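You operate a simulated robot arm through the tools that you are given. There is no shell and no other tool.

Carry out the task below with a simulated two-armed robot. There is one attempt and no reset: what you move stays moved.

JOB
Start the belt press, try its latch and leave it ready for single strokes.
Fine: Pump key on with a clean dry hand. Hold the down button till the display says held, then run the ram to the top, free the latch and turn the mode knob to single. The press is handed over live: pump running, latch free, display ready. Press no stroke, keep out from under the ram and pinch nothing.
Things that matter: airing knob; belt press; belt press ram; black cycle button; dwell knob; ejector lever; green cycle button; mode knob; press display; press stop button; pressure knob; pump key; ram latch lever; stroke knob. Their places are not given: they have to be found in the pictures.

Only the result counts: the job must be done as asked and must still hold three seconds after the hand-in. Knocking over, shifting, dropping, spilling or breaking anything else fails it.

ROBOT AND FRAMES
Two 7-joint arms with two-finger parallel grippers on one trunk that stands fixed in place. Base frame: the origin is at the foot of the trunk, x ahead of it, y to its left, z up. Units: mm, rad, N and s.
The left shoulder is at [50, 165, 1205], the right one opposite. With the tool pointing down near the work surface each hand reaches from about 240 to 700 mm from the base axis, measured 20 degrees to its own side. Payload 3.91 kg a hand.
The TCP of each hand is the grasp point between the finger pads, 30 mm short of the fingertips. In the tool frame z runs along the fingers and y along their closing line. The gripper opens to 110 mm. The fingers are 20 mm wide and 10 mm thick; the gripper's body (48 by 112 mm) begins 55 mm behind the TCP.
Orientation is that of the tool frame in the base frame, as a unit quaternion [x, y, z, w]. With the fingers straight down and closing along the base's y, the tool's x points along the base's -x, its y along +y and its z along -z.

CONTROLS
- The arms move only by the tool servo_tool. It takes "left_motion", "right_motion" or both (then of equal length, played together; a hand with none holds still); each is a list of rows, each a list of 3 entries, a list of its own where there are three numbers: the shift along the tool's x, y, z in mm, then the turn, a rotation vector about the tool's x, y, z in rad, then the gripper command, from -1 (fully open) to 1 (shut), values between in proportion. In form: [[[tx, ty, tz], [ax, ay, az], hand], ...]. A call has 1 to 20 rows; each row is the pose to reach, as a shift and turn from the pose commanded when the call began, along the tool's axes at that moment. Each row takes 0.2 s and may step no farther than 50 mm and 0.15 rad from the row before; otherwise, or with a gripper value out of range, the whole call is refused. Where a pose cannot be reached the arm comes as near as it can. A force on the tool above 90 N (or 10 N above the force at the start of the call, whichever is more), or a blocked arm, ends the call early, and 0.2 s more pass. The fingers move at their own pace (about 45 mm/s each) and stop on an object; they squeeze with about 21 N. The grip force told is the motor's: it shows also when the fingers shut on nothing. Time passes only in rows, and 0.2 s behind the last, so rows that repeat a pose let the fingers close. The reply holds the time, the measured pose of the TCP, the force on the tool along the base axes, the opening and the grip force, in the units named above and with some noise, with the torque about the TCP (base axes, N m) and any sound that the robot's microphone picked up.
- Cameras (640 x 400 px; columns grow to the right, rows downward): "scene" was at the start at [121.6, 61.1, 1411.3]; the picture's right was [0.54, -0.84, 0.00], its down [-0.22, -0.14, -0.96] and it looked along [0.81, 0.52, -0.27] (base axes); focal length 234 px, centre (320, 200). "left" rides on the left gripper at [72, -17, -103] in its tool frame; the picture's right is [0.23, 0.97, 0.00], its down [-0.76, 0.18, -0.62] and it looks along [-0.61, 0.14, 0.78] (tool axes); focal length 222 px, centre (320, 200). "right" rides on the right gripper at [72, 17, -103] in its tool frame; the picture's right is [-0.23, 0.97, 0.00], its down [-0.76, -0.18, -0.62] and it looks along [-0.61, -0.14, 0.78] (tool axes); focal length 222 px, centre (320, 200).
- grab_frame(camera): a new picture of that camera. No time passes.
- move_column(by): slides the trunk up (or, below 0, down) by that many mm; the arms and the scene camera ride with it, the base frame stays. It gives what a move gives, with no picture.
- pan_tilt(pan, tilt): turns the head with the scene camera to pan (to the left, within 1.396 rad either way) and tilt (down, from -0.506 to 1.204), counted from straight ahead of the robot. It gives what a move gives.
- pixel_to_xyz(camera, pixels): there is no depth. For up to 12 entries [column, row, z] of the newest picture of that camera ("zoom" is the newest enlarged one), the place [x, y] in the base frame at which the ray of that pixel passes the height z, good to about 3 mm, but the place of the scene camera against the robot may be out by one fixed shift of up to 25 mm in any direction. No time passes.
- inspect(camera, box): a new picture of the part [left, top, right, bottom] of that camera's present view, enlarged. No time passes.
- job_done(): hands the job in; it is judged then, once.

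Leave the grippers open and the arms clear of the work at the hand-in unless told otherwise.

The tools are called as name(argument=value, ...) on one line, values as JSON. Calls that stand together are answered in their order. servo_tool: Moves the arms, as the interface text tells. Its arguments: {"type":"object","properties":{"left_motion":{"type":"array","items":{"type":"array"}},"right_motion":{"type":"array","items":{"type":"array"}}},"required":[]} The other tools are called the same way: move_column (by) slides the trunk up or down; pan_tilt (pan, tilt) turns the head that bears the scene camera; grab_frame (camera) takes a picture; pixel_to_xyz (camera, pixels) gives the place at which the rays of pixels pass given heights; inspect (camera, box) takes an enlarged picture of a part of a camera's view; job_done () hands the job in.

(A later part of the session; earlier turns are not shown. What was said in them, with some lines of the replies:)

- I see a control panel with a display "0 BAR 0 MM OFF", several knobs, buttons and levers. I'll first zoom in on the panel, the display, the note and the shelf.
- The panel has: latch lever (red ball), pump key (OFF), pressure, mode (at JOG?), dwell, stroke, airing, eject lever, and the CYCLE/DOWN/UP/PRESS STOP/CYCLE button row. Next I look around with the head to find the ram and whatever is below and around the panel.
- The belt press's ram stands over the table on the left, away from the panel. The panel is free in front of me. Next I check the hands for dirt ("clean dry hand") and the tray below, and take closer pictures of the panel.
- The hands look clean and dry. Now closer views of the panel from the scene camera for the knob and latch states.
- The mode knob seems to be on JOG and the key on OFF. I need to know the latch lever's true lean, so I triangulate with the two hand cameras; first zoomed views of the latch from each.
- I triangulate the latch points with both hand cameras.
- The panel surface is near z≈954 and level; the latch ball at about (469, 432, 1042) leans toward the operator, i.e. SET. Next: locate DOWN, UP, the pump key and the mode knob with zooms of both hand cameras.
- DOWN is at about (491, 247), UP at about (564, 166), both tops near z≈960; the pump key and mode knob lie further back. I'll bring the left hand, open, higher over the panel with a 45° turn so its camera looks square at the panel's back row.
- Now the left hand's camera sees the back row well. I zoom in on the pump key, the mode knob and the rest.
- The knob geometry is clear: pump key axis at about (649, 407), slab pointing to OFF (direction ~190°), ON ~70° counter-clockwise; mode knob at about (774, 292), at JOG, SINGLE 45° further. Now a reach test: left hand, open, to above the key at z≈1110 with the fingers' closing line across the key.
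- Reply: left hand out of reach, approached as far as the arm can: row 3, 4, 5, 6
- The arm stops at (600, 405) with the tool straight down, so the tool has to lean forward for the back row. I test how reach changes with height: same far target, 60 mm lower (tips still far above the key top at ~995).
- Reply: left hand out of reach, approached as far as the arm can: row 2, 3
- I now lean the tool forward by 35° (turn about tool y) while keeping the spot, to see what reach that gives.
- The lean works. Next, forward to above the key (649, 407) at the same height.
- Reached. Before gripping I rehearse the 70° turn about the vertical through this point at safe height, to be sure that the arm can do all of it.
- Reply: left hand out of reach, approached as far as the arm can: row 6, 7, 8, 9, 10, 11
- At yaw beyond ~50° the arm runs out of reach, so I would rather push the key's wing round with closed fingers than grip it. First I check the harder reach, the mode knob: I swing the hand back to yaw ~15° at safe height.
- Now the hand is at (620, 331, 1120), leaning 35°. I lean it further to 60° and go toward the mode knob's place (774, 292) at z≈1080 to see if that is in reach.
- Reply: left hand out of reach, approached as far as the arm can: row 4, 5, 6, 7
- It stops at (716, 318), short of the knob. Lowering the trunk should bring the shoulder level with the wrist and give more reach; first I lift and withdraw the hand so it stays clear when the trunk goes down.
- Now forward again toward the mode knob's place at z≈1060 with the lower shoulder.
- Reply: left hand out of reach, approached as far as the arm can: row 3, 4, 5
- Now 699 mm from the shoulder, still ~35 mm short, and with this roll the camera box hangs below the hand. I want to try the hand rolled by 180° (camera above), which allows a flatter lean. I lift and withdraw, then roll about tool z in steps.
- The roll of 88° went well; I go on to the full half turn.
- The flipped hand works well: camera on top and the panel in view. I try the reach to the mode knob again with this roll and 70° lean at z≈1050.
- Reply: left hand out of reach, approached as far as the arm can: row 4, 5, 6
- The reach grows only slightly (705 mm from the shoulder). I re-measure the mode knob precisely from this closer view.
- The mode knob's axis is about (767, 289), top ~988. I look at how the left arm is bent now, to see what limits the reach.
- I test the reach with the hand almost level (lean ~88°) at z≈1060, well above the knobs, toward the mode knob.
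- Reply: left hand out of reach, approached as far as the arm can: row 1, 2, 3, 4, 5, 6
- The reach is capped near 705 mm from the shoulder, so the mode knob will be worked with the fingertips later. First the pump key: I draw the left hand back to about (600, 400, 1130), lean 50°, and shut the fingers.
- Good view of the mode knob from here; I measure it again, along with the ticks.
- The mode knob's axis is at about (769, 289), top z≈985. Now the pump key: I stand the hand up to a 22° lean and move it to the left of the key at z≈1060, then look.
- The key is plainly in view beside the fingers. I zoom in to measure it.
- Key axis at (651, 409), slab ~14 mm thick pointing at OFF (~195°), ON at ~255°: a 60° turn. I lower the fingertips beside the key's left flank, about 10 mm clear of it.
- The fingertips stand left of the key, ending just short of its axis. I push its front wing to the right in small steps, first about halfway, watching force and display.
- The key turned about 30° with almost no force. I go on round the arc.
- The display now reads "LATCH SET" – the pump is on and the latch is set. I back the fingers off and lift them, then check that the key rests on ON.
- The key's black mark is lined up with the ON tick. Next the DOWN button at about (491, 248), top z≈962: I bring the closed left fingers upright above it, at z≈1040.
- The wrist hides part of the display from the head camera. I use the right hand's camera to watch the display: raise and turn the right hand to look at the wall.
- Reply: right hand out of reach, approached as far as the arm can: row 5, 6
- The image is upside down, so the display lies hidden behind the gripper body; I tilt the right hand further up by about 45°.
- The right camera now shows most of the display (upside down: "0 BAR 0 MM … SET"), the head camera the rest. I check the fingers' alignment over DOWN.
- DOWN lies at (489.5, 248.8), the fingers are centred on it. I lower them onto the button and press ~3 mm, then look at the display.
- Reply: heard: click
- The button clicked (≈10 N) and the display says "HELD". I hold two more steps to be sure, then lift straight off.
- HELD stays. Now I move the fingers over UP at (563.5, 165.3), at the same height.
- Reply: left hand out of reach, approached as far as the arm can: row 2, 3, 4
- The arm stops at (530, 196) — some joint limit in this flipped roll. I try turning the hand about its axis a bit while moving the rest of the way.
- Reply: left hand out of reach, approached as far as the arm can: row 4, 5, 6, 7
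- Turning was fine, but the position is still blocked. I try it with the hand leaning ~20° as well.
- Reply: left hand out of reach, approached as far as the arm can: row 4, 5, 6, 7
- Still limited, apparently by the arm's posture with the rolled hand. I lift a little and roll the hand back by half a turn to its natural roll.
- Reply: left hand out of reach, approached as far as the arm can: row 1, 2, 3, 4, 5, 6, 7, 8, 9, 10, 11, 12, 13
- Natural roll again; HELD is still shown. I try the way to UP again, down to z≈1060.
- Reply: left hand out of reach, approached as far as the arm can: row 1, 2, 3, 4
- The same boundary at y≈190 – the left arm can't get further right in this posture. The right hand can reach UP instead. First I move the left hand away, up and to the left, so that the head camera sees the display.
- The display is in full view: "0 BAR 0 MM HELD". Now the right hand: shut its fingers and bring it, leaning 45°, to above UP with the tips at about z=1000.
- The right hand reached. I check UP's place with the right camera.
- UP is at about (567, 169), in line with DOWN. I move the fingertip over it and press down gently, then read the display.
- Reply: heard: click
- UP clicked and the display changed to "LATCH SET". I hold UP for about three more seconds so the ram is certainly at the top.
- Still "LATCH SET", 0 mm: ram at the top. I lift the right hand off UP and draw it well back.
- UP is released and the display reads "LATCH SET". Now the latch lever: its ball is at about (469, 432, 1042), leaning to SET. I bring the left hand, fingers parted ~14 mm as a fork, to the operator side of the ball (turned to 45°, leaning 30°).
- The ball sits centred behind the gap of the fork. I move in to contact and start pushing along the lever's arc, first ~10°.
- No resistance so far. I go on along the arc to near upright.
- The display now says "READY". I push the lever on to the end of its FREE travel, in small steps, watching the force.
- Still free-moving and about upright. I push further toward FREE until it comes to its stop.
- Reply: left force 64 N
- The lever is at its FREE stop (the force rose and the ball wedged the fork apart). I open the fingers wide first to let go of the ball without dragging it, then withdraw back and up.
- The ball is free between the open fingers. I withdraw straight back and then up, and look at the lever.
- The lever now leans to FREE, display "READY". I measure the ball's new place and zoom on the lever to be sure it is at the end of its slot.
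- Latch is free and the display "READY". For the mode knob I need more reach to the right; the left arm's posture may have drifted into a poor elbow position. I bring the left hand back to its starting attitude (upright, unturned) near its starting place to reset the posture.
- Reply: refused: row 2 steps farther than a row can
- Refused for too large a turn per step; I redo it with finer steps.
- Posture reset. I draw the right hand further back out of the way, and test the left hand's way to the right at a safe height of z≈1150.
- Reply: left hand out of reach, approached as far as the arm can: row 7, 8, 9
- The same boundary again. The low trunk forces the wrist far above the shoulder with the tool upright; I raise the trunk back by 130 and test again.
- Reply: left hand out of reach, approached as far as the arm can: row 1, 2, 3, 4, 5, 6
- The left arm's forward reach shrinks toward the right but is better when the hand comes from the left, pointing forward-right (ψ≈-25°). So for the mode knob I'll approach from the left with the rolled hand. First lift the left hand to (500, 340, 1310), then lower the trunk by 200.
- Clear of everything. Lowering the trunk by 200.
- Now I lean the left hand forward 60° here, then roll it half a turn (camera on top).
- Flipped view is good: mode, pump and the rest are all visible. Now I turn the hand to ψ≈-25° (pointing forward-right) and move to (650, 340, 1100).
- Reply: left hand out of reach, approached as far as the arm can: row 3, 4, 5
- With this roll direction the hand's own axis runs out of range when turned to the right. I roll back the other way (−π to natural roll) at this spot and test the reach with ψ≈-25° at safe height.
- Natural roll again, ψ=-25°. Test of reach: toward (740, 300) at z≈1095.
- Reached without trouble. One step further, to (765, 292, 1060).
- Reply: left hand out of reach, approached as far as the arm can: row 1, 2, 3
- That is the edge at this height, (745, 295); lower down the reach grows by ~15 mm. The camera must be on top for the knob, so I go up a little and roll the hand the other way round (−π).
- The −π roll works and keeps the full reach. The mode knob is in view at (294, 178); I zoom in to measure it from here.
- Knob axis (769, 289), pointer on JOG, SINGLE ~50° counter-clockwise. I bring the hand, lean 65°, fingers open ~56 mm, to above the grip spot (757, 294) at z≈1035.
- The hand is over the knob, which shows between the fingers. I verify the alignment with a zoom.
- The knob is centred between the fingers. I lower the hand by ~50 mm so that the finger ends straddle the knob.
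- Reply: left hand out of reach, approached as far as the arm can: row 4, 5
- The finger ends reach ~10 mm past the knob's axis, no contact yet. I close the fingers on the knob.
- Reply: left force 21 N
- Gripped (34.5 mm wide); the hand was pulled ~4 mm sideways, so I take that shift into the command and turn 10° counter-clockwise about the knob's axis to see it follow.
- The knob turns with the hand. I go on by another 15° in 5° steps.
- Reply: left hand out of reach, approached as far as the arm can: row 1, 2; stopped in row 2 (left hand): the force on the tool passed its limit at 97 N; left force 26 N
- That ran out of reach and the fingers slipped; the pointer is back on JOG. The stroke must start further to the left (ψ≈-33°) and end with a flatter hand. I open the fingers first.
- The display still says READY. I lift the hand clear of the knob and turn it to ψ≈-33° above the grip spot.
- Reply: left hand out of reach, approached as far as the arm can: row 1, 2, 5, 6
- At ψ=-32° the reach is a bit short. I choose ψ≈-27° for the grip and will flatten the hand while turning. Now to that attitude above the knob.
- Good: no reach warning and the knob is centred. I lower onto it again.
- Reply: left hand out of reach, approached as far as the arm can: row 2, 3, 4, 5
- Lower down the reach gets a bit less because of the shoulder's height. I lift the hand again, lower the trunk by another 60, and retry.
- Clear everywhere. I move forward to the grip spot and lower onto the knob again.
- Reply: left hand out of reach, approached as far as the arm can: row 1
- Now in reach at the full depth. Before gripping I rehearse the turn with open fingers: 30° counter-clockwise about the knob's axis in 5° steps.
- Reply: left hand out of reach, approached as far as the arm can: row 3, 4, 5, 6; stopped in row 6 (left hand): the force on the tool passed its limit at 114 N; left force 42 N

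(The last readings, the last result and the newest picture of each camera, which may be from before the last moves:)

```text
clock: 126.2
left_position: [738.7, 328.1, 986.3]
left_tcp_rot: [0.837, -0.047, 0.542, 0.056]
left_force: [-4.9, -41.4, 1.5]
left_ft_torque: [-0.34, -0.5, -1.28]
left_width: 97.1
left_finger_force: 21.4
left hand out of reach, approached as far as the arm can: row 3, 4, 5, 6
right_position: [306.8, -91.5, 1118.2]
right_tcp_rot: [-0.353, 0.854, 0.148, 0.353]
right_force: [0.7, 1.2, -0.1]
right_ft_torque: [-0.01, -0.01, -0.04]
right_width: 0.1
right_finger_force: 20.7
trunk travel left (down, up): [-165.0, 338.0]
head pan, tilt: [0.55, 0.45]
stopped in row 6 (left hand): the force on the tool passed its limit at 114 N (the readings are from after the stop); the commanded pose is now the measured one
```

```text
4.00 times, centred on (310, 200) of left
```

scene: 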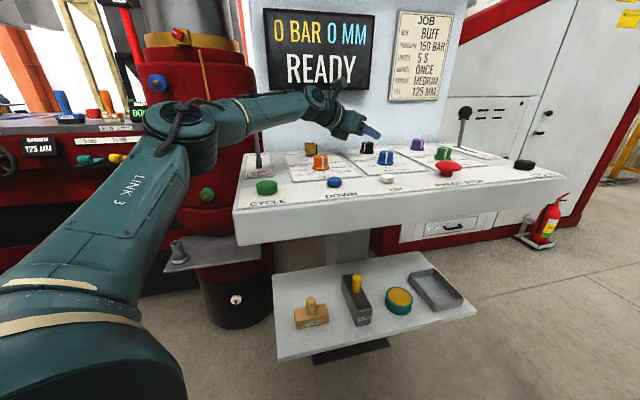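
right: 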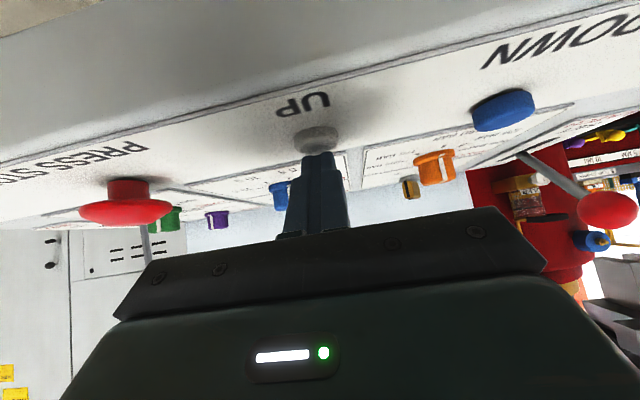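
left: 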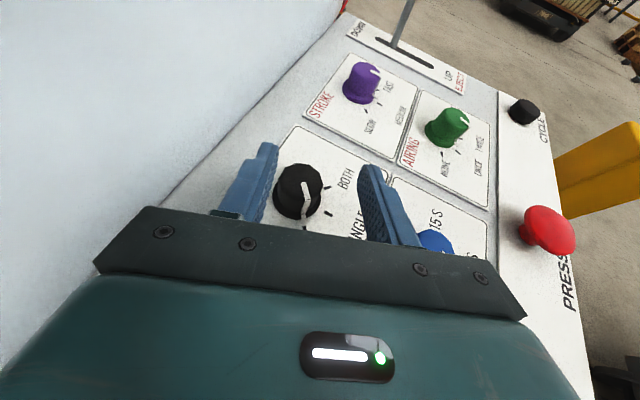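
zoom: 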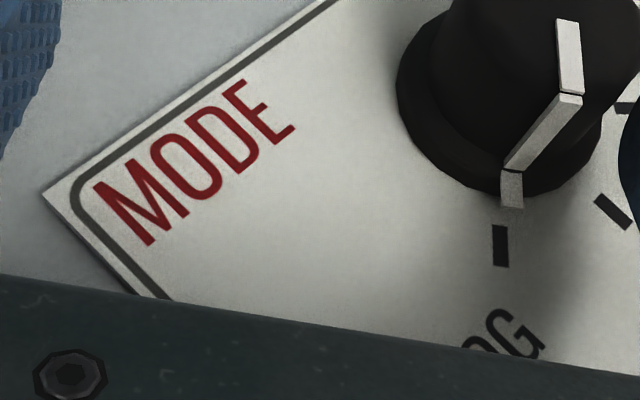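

The hand ran out of range in that turn and brushed the knob; I stop this and lift straight up off the knob, then check the knob and display.

servo_tool(left_motion=[[[9, 0, -4], [0, 0, 0], 0], [[27, 0, -12], [0, 0, 0], 0], [[54, 0, -25], [0, 0, 0], 0], [[63, 0, -29], [0, 0, 0], 0]])

grab_frame(camera="left")

grab_frame(camera="scene")

```text
clock: 127.2
left_position: [734.4, 359.8, 1050.2]
left_tcp_rot: [0.837, -0.042, 0.543, 0.052]
left_force: [0.2, -0.4, -0.4]
left_ft_torque: [0.02, 0.01, -0.01]
left_width: 55.3
left_finger_force: 0.0
left hand out of reach, approached as far as the arm can: row 1, 2, 3, 4
right_position: [309.5, -89.4, 1118.9]
right_tcp_rot: [-0.353, 0.854, 0.147, 0.354]
right_force: [-0.4, -0.5, -1.0]
right_ft_torque: [-0.02, 0.03, -0.01]
right_width: 0.0
right_finger_force: 21.1
trunk travel left (down, up): [-165.0, 338.0]
head pan, tilt: [0.55, 0.45]
```

```text
taken
```

left: 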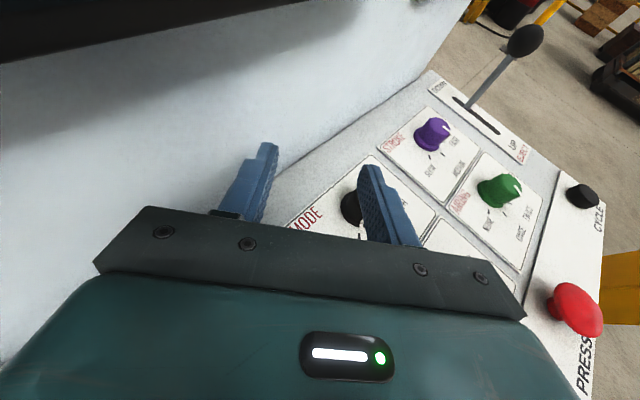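

```text
taken
```

scene: 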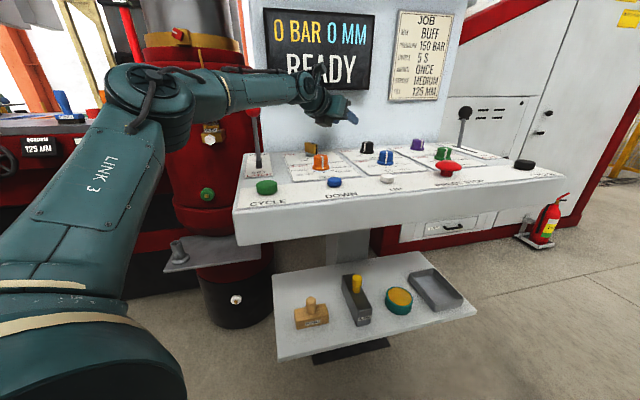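

inspect(camera="scene", box=[320, 120, 420, 182])

inspect(camera="left", box=[270, 150, 410, 240])

```text
6.40 times, centred on (370, 151) of scene
```

zoom: 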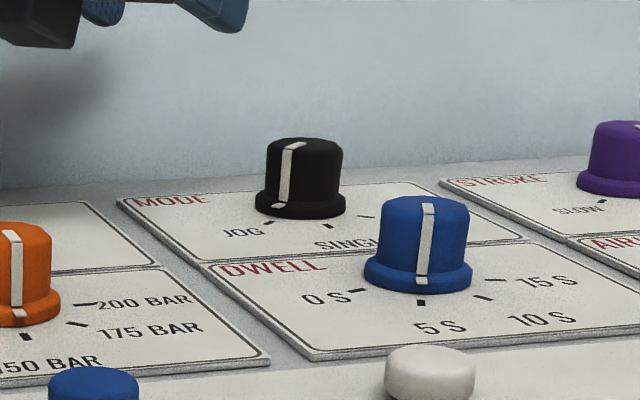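

```text
4.44 times, centred on (340, 195) of left
```

zoom: 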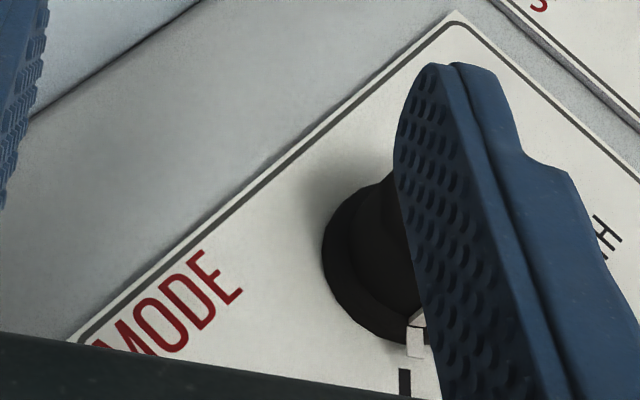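

The pointer is exactly on JOG again: the knob has a detent. I'll turn it in one continuous stroke instead: lay the left finger's pad on the knob's left side and draw the hand back, which rolls the knob counter-clockwise. First back to ψ=-27° above the knob.

servo_tool(left_motion=[[[-0.2, 19.6, 10], [-0.1, -0.003, 0.059], 0], [[-0.3, 39.1, 20], [-0.2, -0.006, 0.118], 0], [[-0.5, 58.7, 30.1], [-0.298, -0.0087, 0.177], 0], [[-0.5, 58.7, 30.1], [-0.298, -0.0087, 0.177], 0]])

inspect(camera="left", box=[230, 150, 390, 250])

```text
clock: 128.2
left_position: [746.6, 293.9, 1035.7]
left_tcp_rot: [0.816, -0.194, 0.53, 0.126]
left_force: [0.3, 1.1, -0.9]
left_ft_torque: [0.02, 0.02, -0.04]
left_width: 55.0
left_finger_force: 0.1
left hand out of reach, approached as far as the arm can: row 3, 4
right_position: [309.1, -89.6, 1117.6]
right_tcp_rot: [-0.353, 0.854, 0.146, 0.353]
right_force: [0.2, -0.5, -0.3]
right_ft_torque: [-0.01, -0.02, -0.01]
right_width: 0.2
right_finger_force: 21.0
trunk travel left (down, up): [-165.0, 338.0]
head pan, tilt: [0.55, 0.45]
```

```text
4.00 times, centred on (310, 200) of left
```

zoom: 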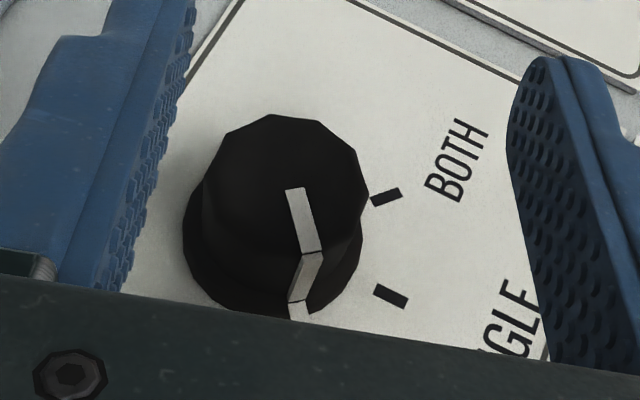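

servo_tool(left_motion=[[[-13.3, -1, 6.5], [0, 0, 0], 0], [[-26.6, -3.5, 15], [0, 0, 0], 0], [[-36, -6, 22], [0, 0, 0], 0], [[-40, -6.9, 26.2], [0, 0, 0], 0], [[-40, -6.9, 26.2], [0, 0, 0], 0]])

inspect(camera="left", box=[230, 150, 390, 250])

```text
clock: 129.4
left_position: [755.0, 296.6, 988.0]
left_tcp_rot: [0.816, -0.194, 0.53, 0.127]
left_force: [0.4, 0.2, 0.4]
left_ft_torque: [-0.02, -0.03, 0.01]
left_width: 55.0
left_finger_force: 0.0
left hand out of reach, approached as far as the arm can: row 4, 5
right_position: [308.1, -90.0, 1118.4]
right_tcp_rot: [-0.353, 0.854, 0.147, 0.353]
right_force: [0.1, 0.3, -0.9]
right_ft_torque: [-0.02, 0.0, 0.04]
right_width: 0.0
right_finger_force: 20.4
trunk travel left (down, up): [-165.0, 338.0]
head pan, tilt: [0.55, 0.45]
```

```text
4.00 times, centred on (310, 200) of left
```

zoom: 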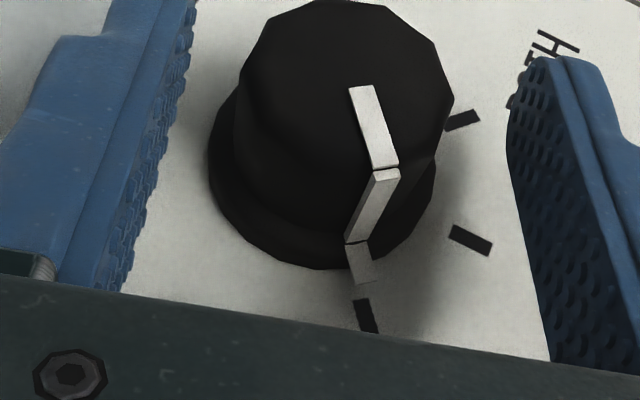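

In place. Now I shift the hand right to lay the left pad on the knob, press ~5 mm, and draw back 12 mm in steps.

servo_tool(left_motion=[[[0, 6, 0], [0, 0, 0], 0], [[0, 11, 0], [0, 0, 0], 0], [[0, 16, 0], [0, 0, 0], 0], [[0, 16, 0], [0, 0, 0], 0]])

inspect(camera="left", box=[230, 150, 390, 250])

```text
clock: 130.4
left_position: [746.6, 286.6, 987.3]
left_tcp_rot: [0.817, -0.192, 0.53, 0.124]
left_force: [6.7, 12.9, 0.4]
left_ft_torque: [0.34, 0.05, 0.23]
left_width: 62.1
left_finger_force: 7.7
right_position: [307.9, -88.6, 1118.8]
right_tcp_rot: [-0.354, 0.854, 0.146, 0.353]
right_force: [-1.0, -0.4, -0.2]
right_ft_torque: [0.0, -0.04, 0.01]
right_width: 0.1
right_finger_force: 21.1
trunk travel left (down, up): [-165.0, 338.0]
head pan, tilt: [0.55, 0.45]
```

```text
4.00 times, centred on (310, 200) of left
```

zoom: 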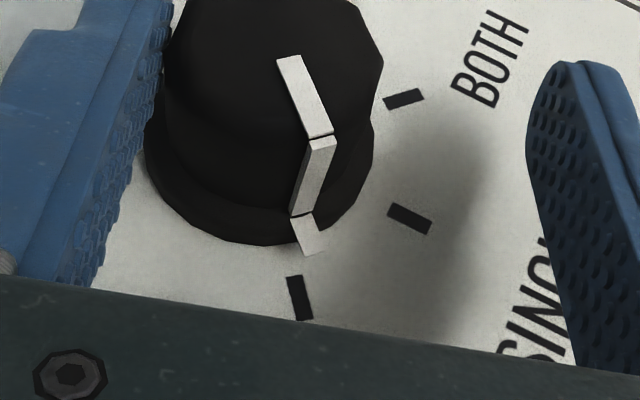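

Contact with ~15 N (the finger yields a little). I add a bit more press and draw the hand back 12 mm.

servo_tool(left_motion=[[[0, 5, 0], [0, 0, 0], 0], [[-0.8, 5, -1.8], [0, 0, 0], 0], [[-1.6, 5, -3.7], [0, 0, 0], 0], [[-2.4, 5, -5.5], [0, 0, 0], 0], [[-3.3, 5, -7.3], [0, 0, 0], 0], [[-4.1, 5, -9.1], [0, 0, 0], 0], [[-4.9, 5, -11], [0, 0, 0], 0]])

inspect(camera="left", box=[230, 150, 390, 250])

```text
clock: 132.0
left_position: [735.0, 288.7, 987.8]
left_tcp_rot: [0.817, -0.19, 0.53, 0.127]
left_force: [9.4, 21.9, -1.1]
left_ft_torque: [-0.03, -0.14, 0.78]
left_width: 67.0
left_finger_force: 12.1
right_position: [309.4, -86.8, 1117.6]
right_tcp_rot: [-0.354, 0.854, 0.145, 0.352]
right_force: [0.3, 0.2, -1.4]
right_ft_torque: [-0.02, -0.02, -0.02]
right_width: 0.0
right_finger_force: 20.7
trunk travel left (down, up): [-165.0, 338.0]
head pan, tilt: [0.55, 0.45]
```

```text
4.00 times, centred on (310, 200) of left
```

zoom: 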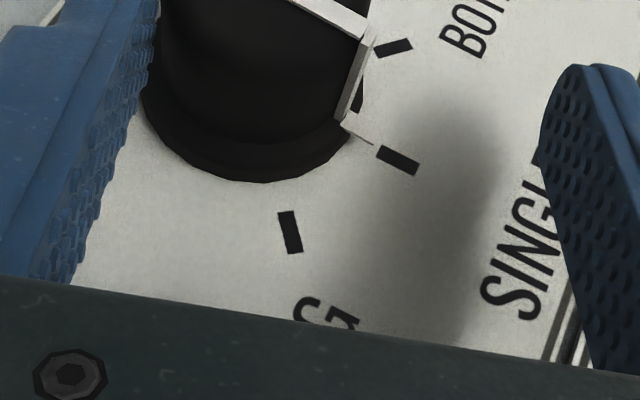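

The knob rolled round: its pointer is now at the SINGLE tick. I ease the pad off sideways, then lift the hand and check.

servo_tool(left_motion=[[[0, -5, 0], [0, 0, 0], 0], [[0, -10, 0], [0, 0, 0], 0], [[0, -15, 0], [0, 0, 0], 0], [[0, -15, 0], [0, 0, 0], 0]])

inspect(camera="left", box=[230, 130, 390, 230])

inspect(camera="scene", box=[320, 120, 420, 182])

```text
clock: 133.0
left_position: [740.0, 295.7, 989.7]
left_tcp_rot: [0.816, -0.195, 0.529, 0.128]
left_force: [0.2, 0.3, 1.0]
left_ft_torque: [-0.01, -0.01, -0.01]
left_width: 54.9
left_finger_force: 0.1
right_position: [307.5, -89.1, 1118.9]
right_tcp_rot: [-0.353, 0.854, 0.146, 0.353]
right_force: [-0.9, -0.1, 0.3]
right_ft_torque: [0.02, 0.0, 0.03]
right_width: 0.2
right_finger_force: 21.0
trunk travel left (down, up): [-165.0, 338.0]
head pan, tilt: [0.55, 0.45]
```

```text
4.00 times, centred on (310, 180) of left
```

zoom: 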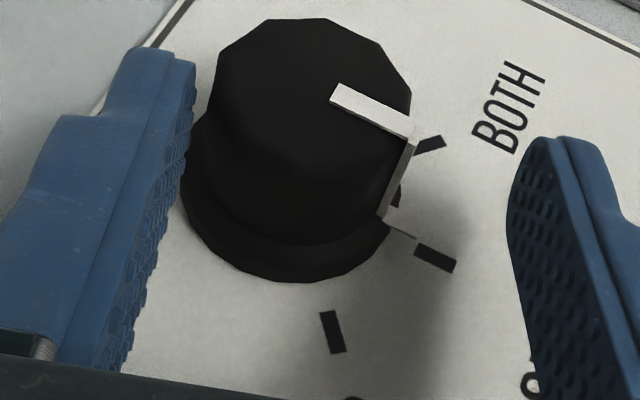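

```text
6.40 times, centred on (370, 151) of scene
```

zoom: 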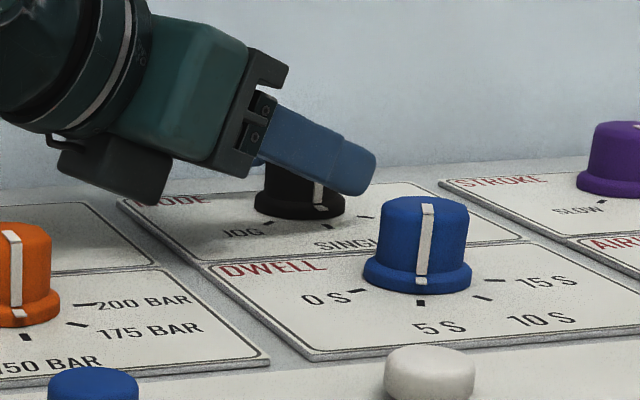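

The pointer is on SINGLE and the hand is free of it. I lift straight up and then withdraw.

servo_tool(left_motion=[[[18, 0, -8], [0, 0, 0], 0], [[36, 0, -16], [0, 0, 0], 0], [[54.8, 0, -24.4], [0, 0, 0], 0], [[60, 0, -50], [0, 0, 0], 0], [[66, 0, -90], [0, 0, 0], 0], [[72, 0, -130], [0, 0, 0], 0], [[78, 0, -170], [0, 0, 0], 0]])

grab_frame(camera="left")

grab_frame(camera="scene")

```text
clock: 134.6
left_position: [629.1, 354.3, 1131.0]
left_tcp_rot: [0.816, -0.194, 0.529, 0.127]
left_force: [-0.4, -0.5, -0.1]
left_ft_torque: [0.02, -0.01, 0.0]
left_width: 54.8
left_finger_force: 0.1
right_position: [307.6, -89.3, 1118.4]
right_tcp_rot: [-0.353, 0.854, 0.146, 0.353]
right_force: [0.0, 0.1, -0.1]
right_ft_torque: [0.01, 0.04, 0.02]
right_width: 0.1
right_finger_force: 21.4
trunk travel left (down, up): [-165.0, 338.0]
head pan, tilt: [0.55, 0.45]
```

```text
taken
```

left: 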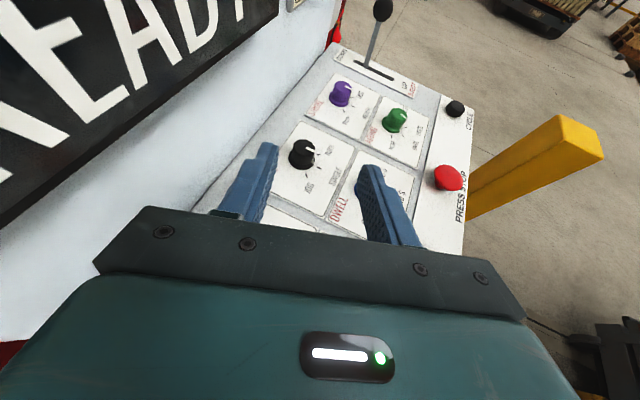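

```text
taken
```

scene: 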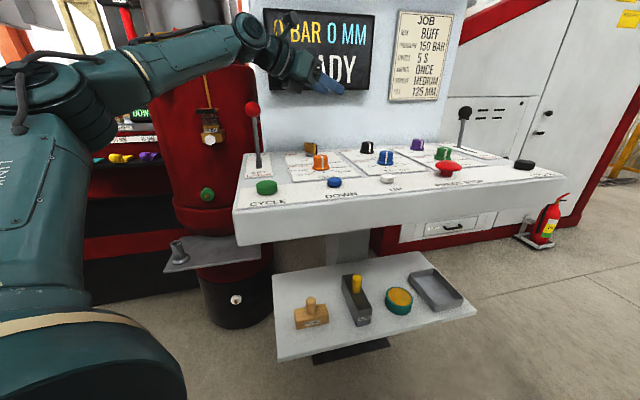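

I pull the left hand further back along its own axis, away from the panel, then zoom in to verify each control.

servo_tool(left_motion=[[[5, 0, -40], [0, 0, 0], -0.3], [[10, 0, -80], [0, 0, 0], -0.6], [[15, 0, -120], [0, 0, 0], -1], [[20, 0, -160], [0, 0, 0], -1], [[25, 0, -200], [0, 0, 0], -1]])

grab_frame(camera="scene")

grab_frame(camera="left")

```text
clock: 135.8
left_position: [475.9, 431.0, 1235.9]
left_tcp_rot: [0.816, -0.195, 0.529, 0.128]
left_force: [0.3, 0.8, 0.1]
left_ft_torque: [0.02, 0.01, -0.01]
left_width: 110.2
left_finger_force: 0.1
right_position: [307.3, -88.7, 1118.3]
right_tcp_rot: [-0.352, 0.854, 0.146, 0.354]
right_force: [-0.2, -0.1, -0.3]
right_ft_torque: [0.02, 0.02, -0.01]
right_width: 0.0
right_finger_force: 20.8
trunk travel left (down, up): [-165.0, 338.0]
head pan, tilt: [0.55, 0.45]
```

```text
taken
```

scene: 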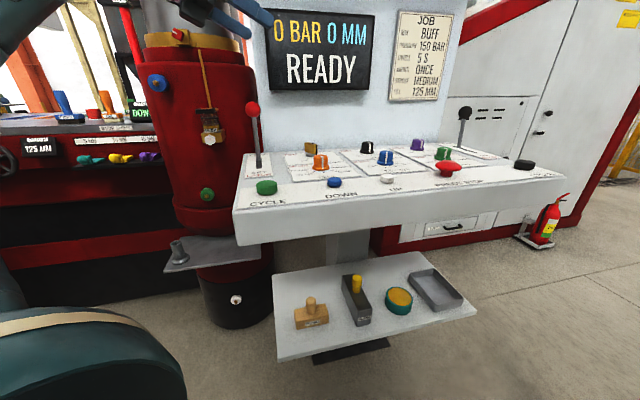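

```text
taken
```

left: 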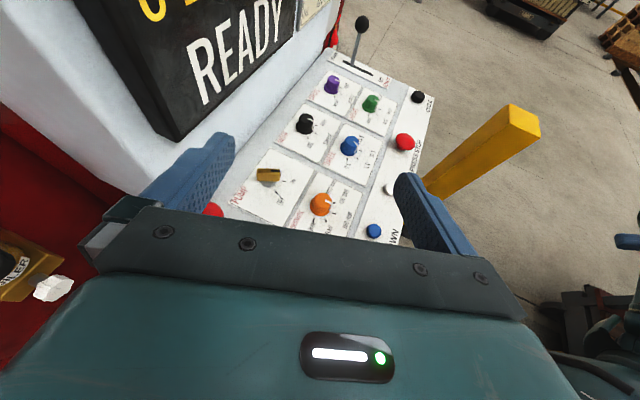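

Display reads "0 BAR 0 MM READY". I zoom on all controls to check they are as wanted and the others untouched.

inspect(camera="left", box=[240, 60, 420, 172])

inspect(camera="left", box=[220, 140, 400, 252])

inspect(camera="scene", box=[280, 120, 440, 220])

inspect(camera="scene", box=[390, 90, 550, 190])

inspect(camera="scene", box=[180, 80, 340, 210])

```text
3.56 times, centred on (330, 116) of left
```

zoom: 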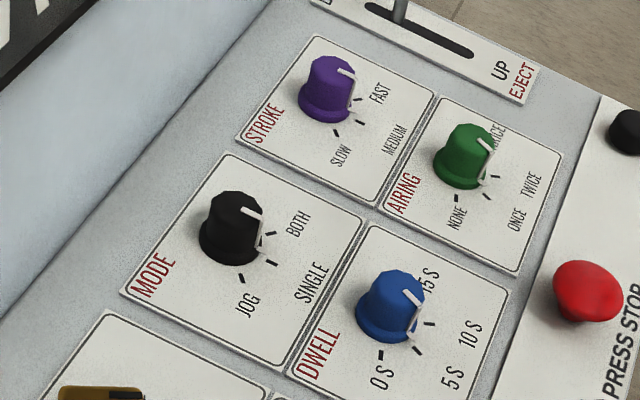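

```text
3.56 times, centred on (310, 196) of left
```

zoom: 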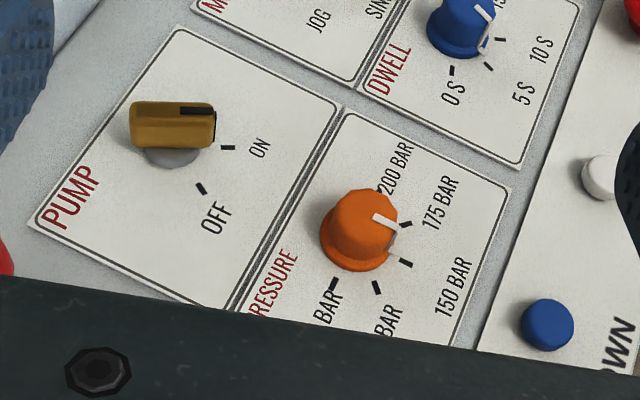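

```text
4.00 times, centred on (360, 170) of scene
```

zoom: 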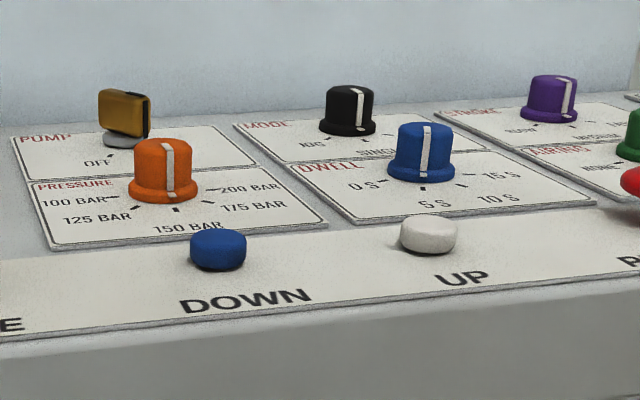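

```text
4.00 times, centred on (470, 140) of scene
```

zoom: 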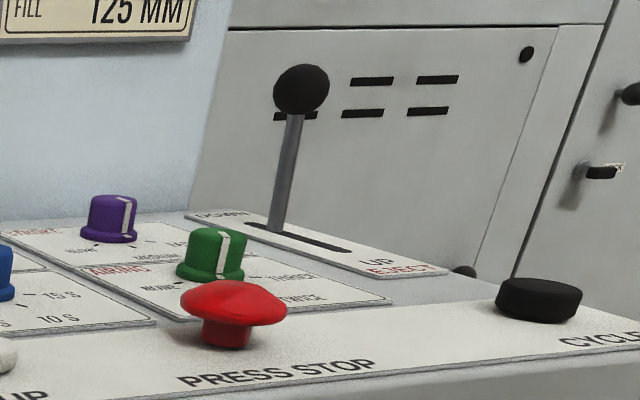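

```text
3.08 times, centred on (260, 145) of scene
```

zoom: 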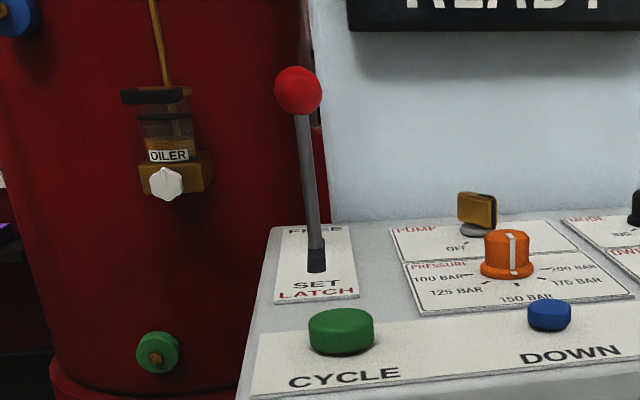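

Everything checks out: key on ON, mode on SINGLE, latch at FREE, the other knobs and the ejector lever as found, display "READY". I open the right gripper and draw the left hand a little further back, clear of the work.

servo_tool(left_motion=[[[-25, 15.5, -3.6], [0, 0, 0], -1], [[-50, 31, -7.2], [0, 0, 0], -1], [[-75, 46.4, -10.7], [0, 0, 0], -1], [[-100.5, 61.9, -14.3], [0, 0, 0], -1], [[-100.5, 61.9, -14.3], [0, 0, 0], -1], [[-100.5, 61.9, -14.3], [0, 0, 0], -1], [[-100.5, 61.9, -14.3], [0, 0, 0], -1]], right_motion=[[[0, 0, 0], [0, 0, 0], 0.5], [[0, 0, 0], [0, 0, 0], 0], [[0, 0, 0], [0, 0, 0], -1], [[0, 0, 0], [0, 0, 0], -1], [[0, 0, 0], [0, 0, 0], -1], [[0, 0, 0], [0, 0, 0], -1], [[0, 0, 0], [0, 0, 0], -1]])

grab_frame(camera="scene")

grab_frame(camera="left")

grab_frame(camera="right")

```text
clock: 137.4
left_position: [399.8, 400.7, 1148.1]
left_tcp_rot: [0.817, -0.194, 0.528, 0.126]
left_force: [-0.5, -0.3, 0.5]
left_ft_torque: [-0.01, -0.03, -0.01]
left_width: 110.1
left_finger_force: 0.0
right_position: [307.6, -89.0, 1116.8]
right_tcp_rot: [-0.353, 0.854, 0.147, 0.353]
right_force: [-1.0, 0.0, -0.2]
right_ft_torque: [0.0, 0.0, -0.02]
right_width: 110.1
right_finger_force: 0.0
trunk travel left (down, up): [-165.0, 338.0]
head pan, tilt: [0.55, 0.45]
```

```text
taken
```

scene: 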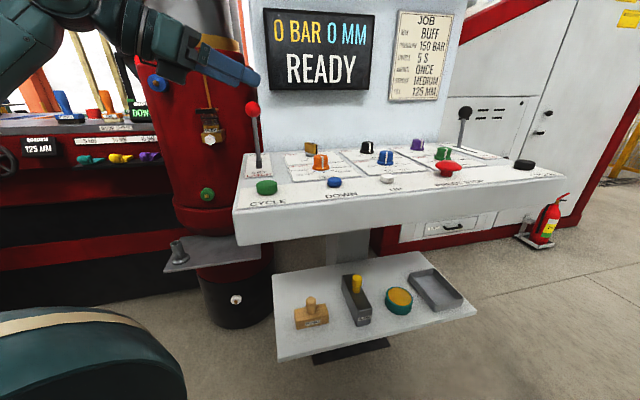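

```text
taken
```

left: 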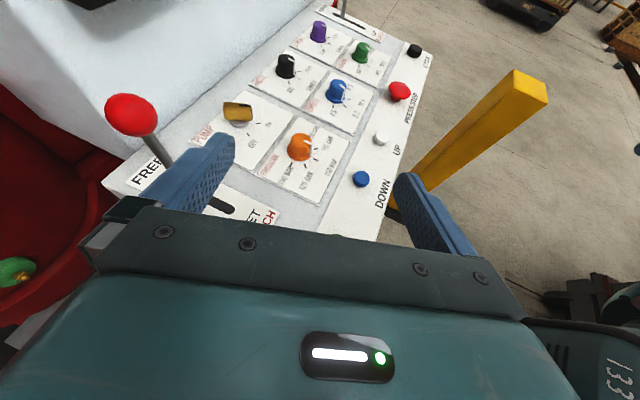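

```text
taken
```

right: 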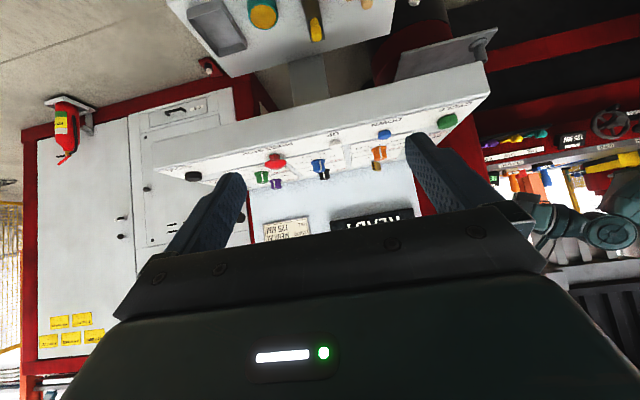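

Last look at the mode knob and the display before handing in.

inspect(camera="left", box=[210, 40, 370, 140])

inspect(camera="scene", box=[240, 0, 400, 100])

pan_tilt(pan=1.0, tilt=-0.2)

grab_frame(camera="scene")

```text
4.00 times, centred on (290, 90) of left
```

zoom: 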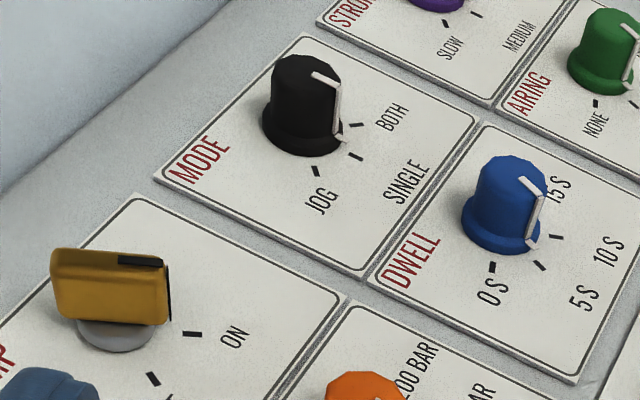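

```text
4.00 times, centred on (320, 50) of scene
```

zoom: 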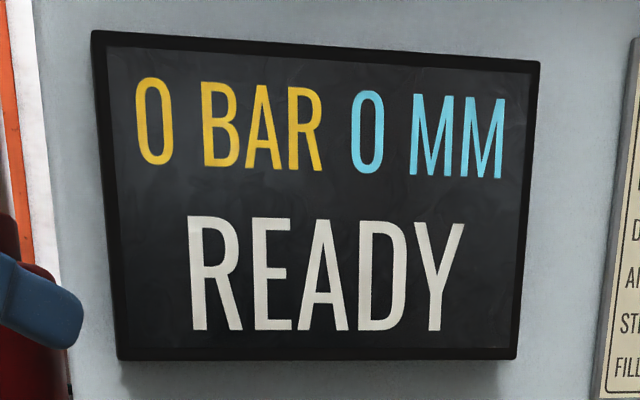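

```text
clock: 138.4
left_position: [401.9, 400.5, 1147.6]
left_tcp_rot: [0.816, -0.194, 0.53, 0.126]
left_force: [0.0, 0.2, 0.2]
left_ft_torque: [0.06, 0.03, -0.04]
left_width: 110.0
left_finger_force: 0.0
right_position: [307.9, -89.6, 1117.9]
right_tcp_rot: [-0.353, 0.854, 0.146, 0.354]
right_force: [0.5, -0.3, 0.3]
right_ft_torque: [0.02, 0.0, 0.01]
right_width: 110.3
right_finger_force: 0.0
trunk travel left (down, up): [-165.0, 338.0]
head pan, tilt: [1.0, -0.201]
```

```text
taken
```

scene: 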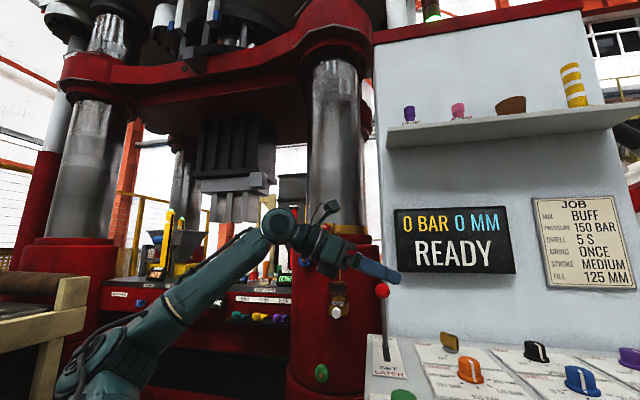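

The ram is up and untouched. One more precise check of the mode pointer's direction with a stronger zoom.

inspect(camera="left", box=[260, 40, 324, 80])

pixel_to_xyz(camera="zoom", pixels=[[190, 130, 985], [300, 160, 985], [320, 350, 956], [370, 385, 954], [190, 300, 956]])

```text
10.00 times, centred on (292, 60) of left
```

zoom: 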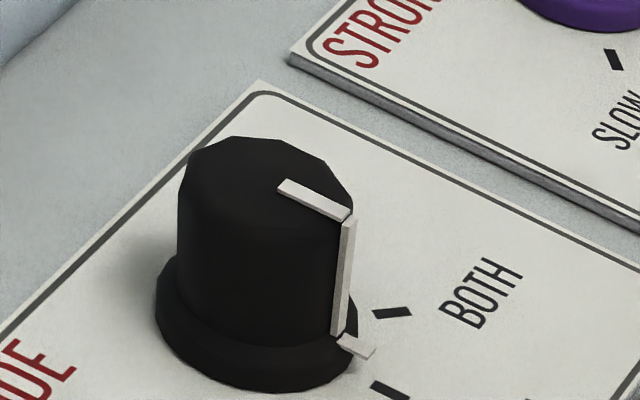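

```text
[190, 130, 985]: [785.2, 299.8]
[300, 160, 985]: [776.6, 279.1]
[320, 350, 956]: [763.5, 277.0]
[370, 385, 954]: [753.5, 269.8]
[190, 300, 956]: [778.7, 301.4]
```

pixel_to_xyz(camera="zoom", pixels=[[283, 187, 985], [345, 217, 985], [342, 343, 962], [370, 352, 961], [388, 392, 954], [392, 313, 954], [266, 188, 985], [256, 308, 956]])

```text
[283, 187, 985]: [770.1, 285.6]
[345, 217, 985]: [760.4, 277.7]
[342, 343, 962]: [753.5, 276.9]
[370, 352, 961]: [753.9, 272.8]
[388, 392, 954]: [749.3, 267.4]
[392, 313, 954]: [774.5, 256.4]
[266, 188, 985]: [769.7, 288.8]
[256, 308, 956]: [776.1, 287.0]
```

The pointer lies at ~225°, right on SINGLE. Pump on, latch tried (HELD) and freed, ram at the top, mode on SINGLE, display "READY"; grippers open and arms clear. I hand the job in.

job_done()

```text
The job is handed in.
```

I handed the press over live, and my last pictures show it as you asked. The hand-in gave no verdict back.

- **Pump:** the key is on ON, turned with a clean, dry hand.
- **Latch trial:** I held the down button until the display said "HELD". I then held up until it read "LATCH SET" at 0 mm, and about three seconds longer.
- **Latch lever:** it is pushed to its FREE stop.
- **Mode knob:** the pointer is on SINGLE.
- **Display:** it reads "0 BAR 0 MM READY".

- **Knob knocks:** turning the mode knob took three tries. In the first two the left arm ran out of reach, and the fingers slipped or dragged on the knob at 97 N and 114 N. The knob sprang back to JOG both times, and I saw no damage.
- **Lever stop:** the left hand also pushed the latch lever against its stop with about 60 N.

I did not press either cycle button or stop, and I kept out from under the ram. The other knobs and the ejector lever look as I found them. Both grippers are open and the arms are clear of the panel. The trunk is still about 260 mm lower than at the start.
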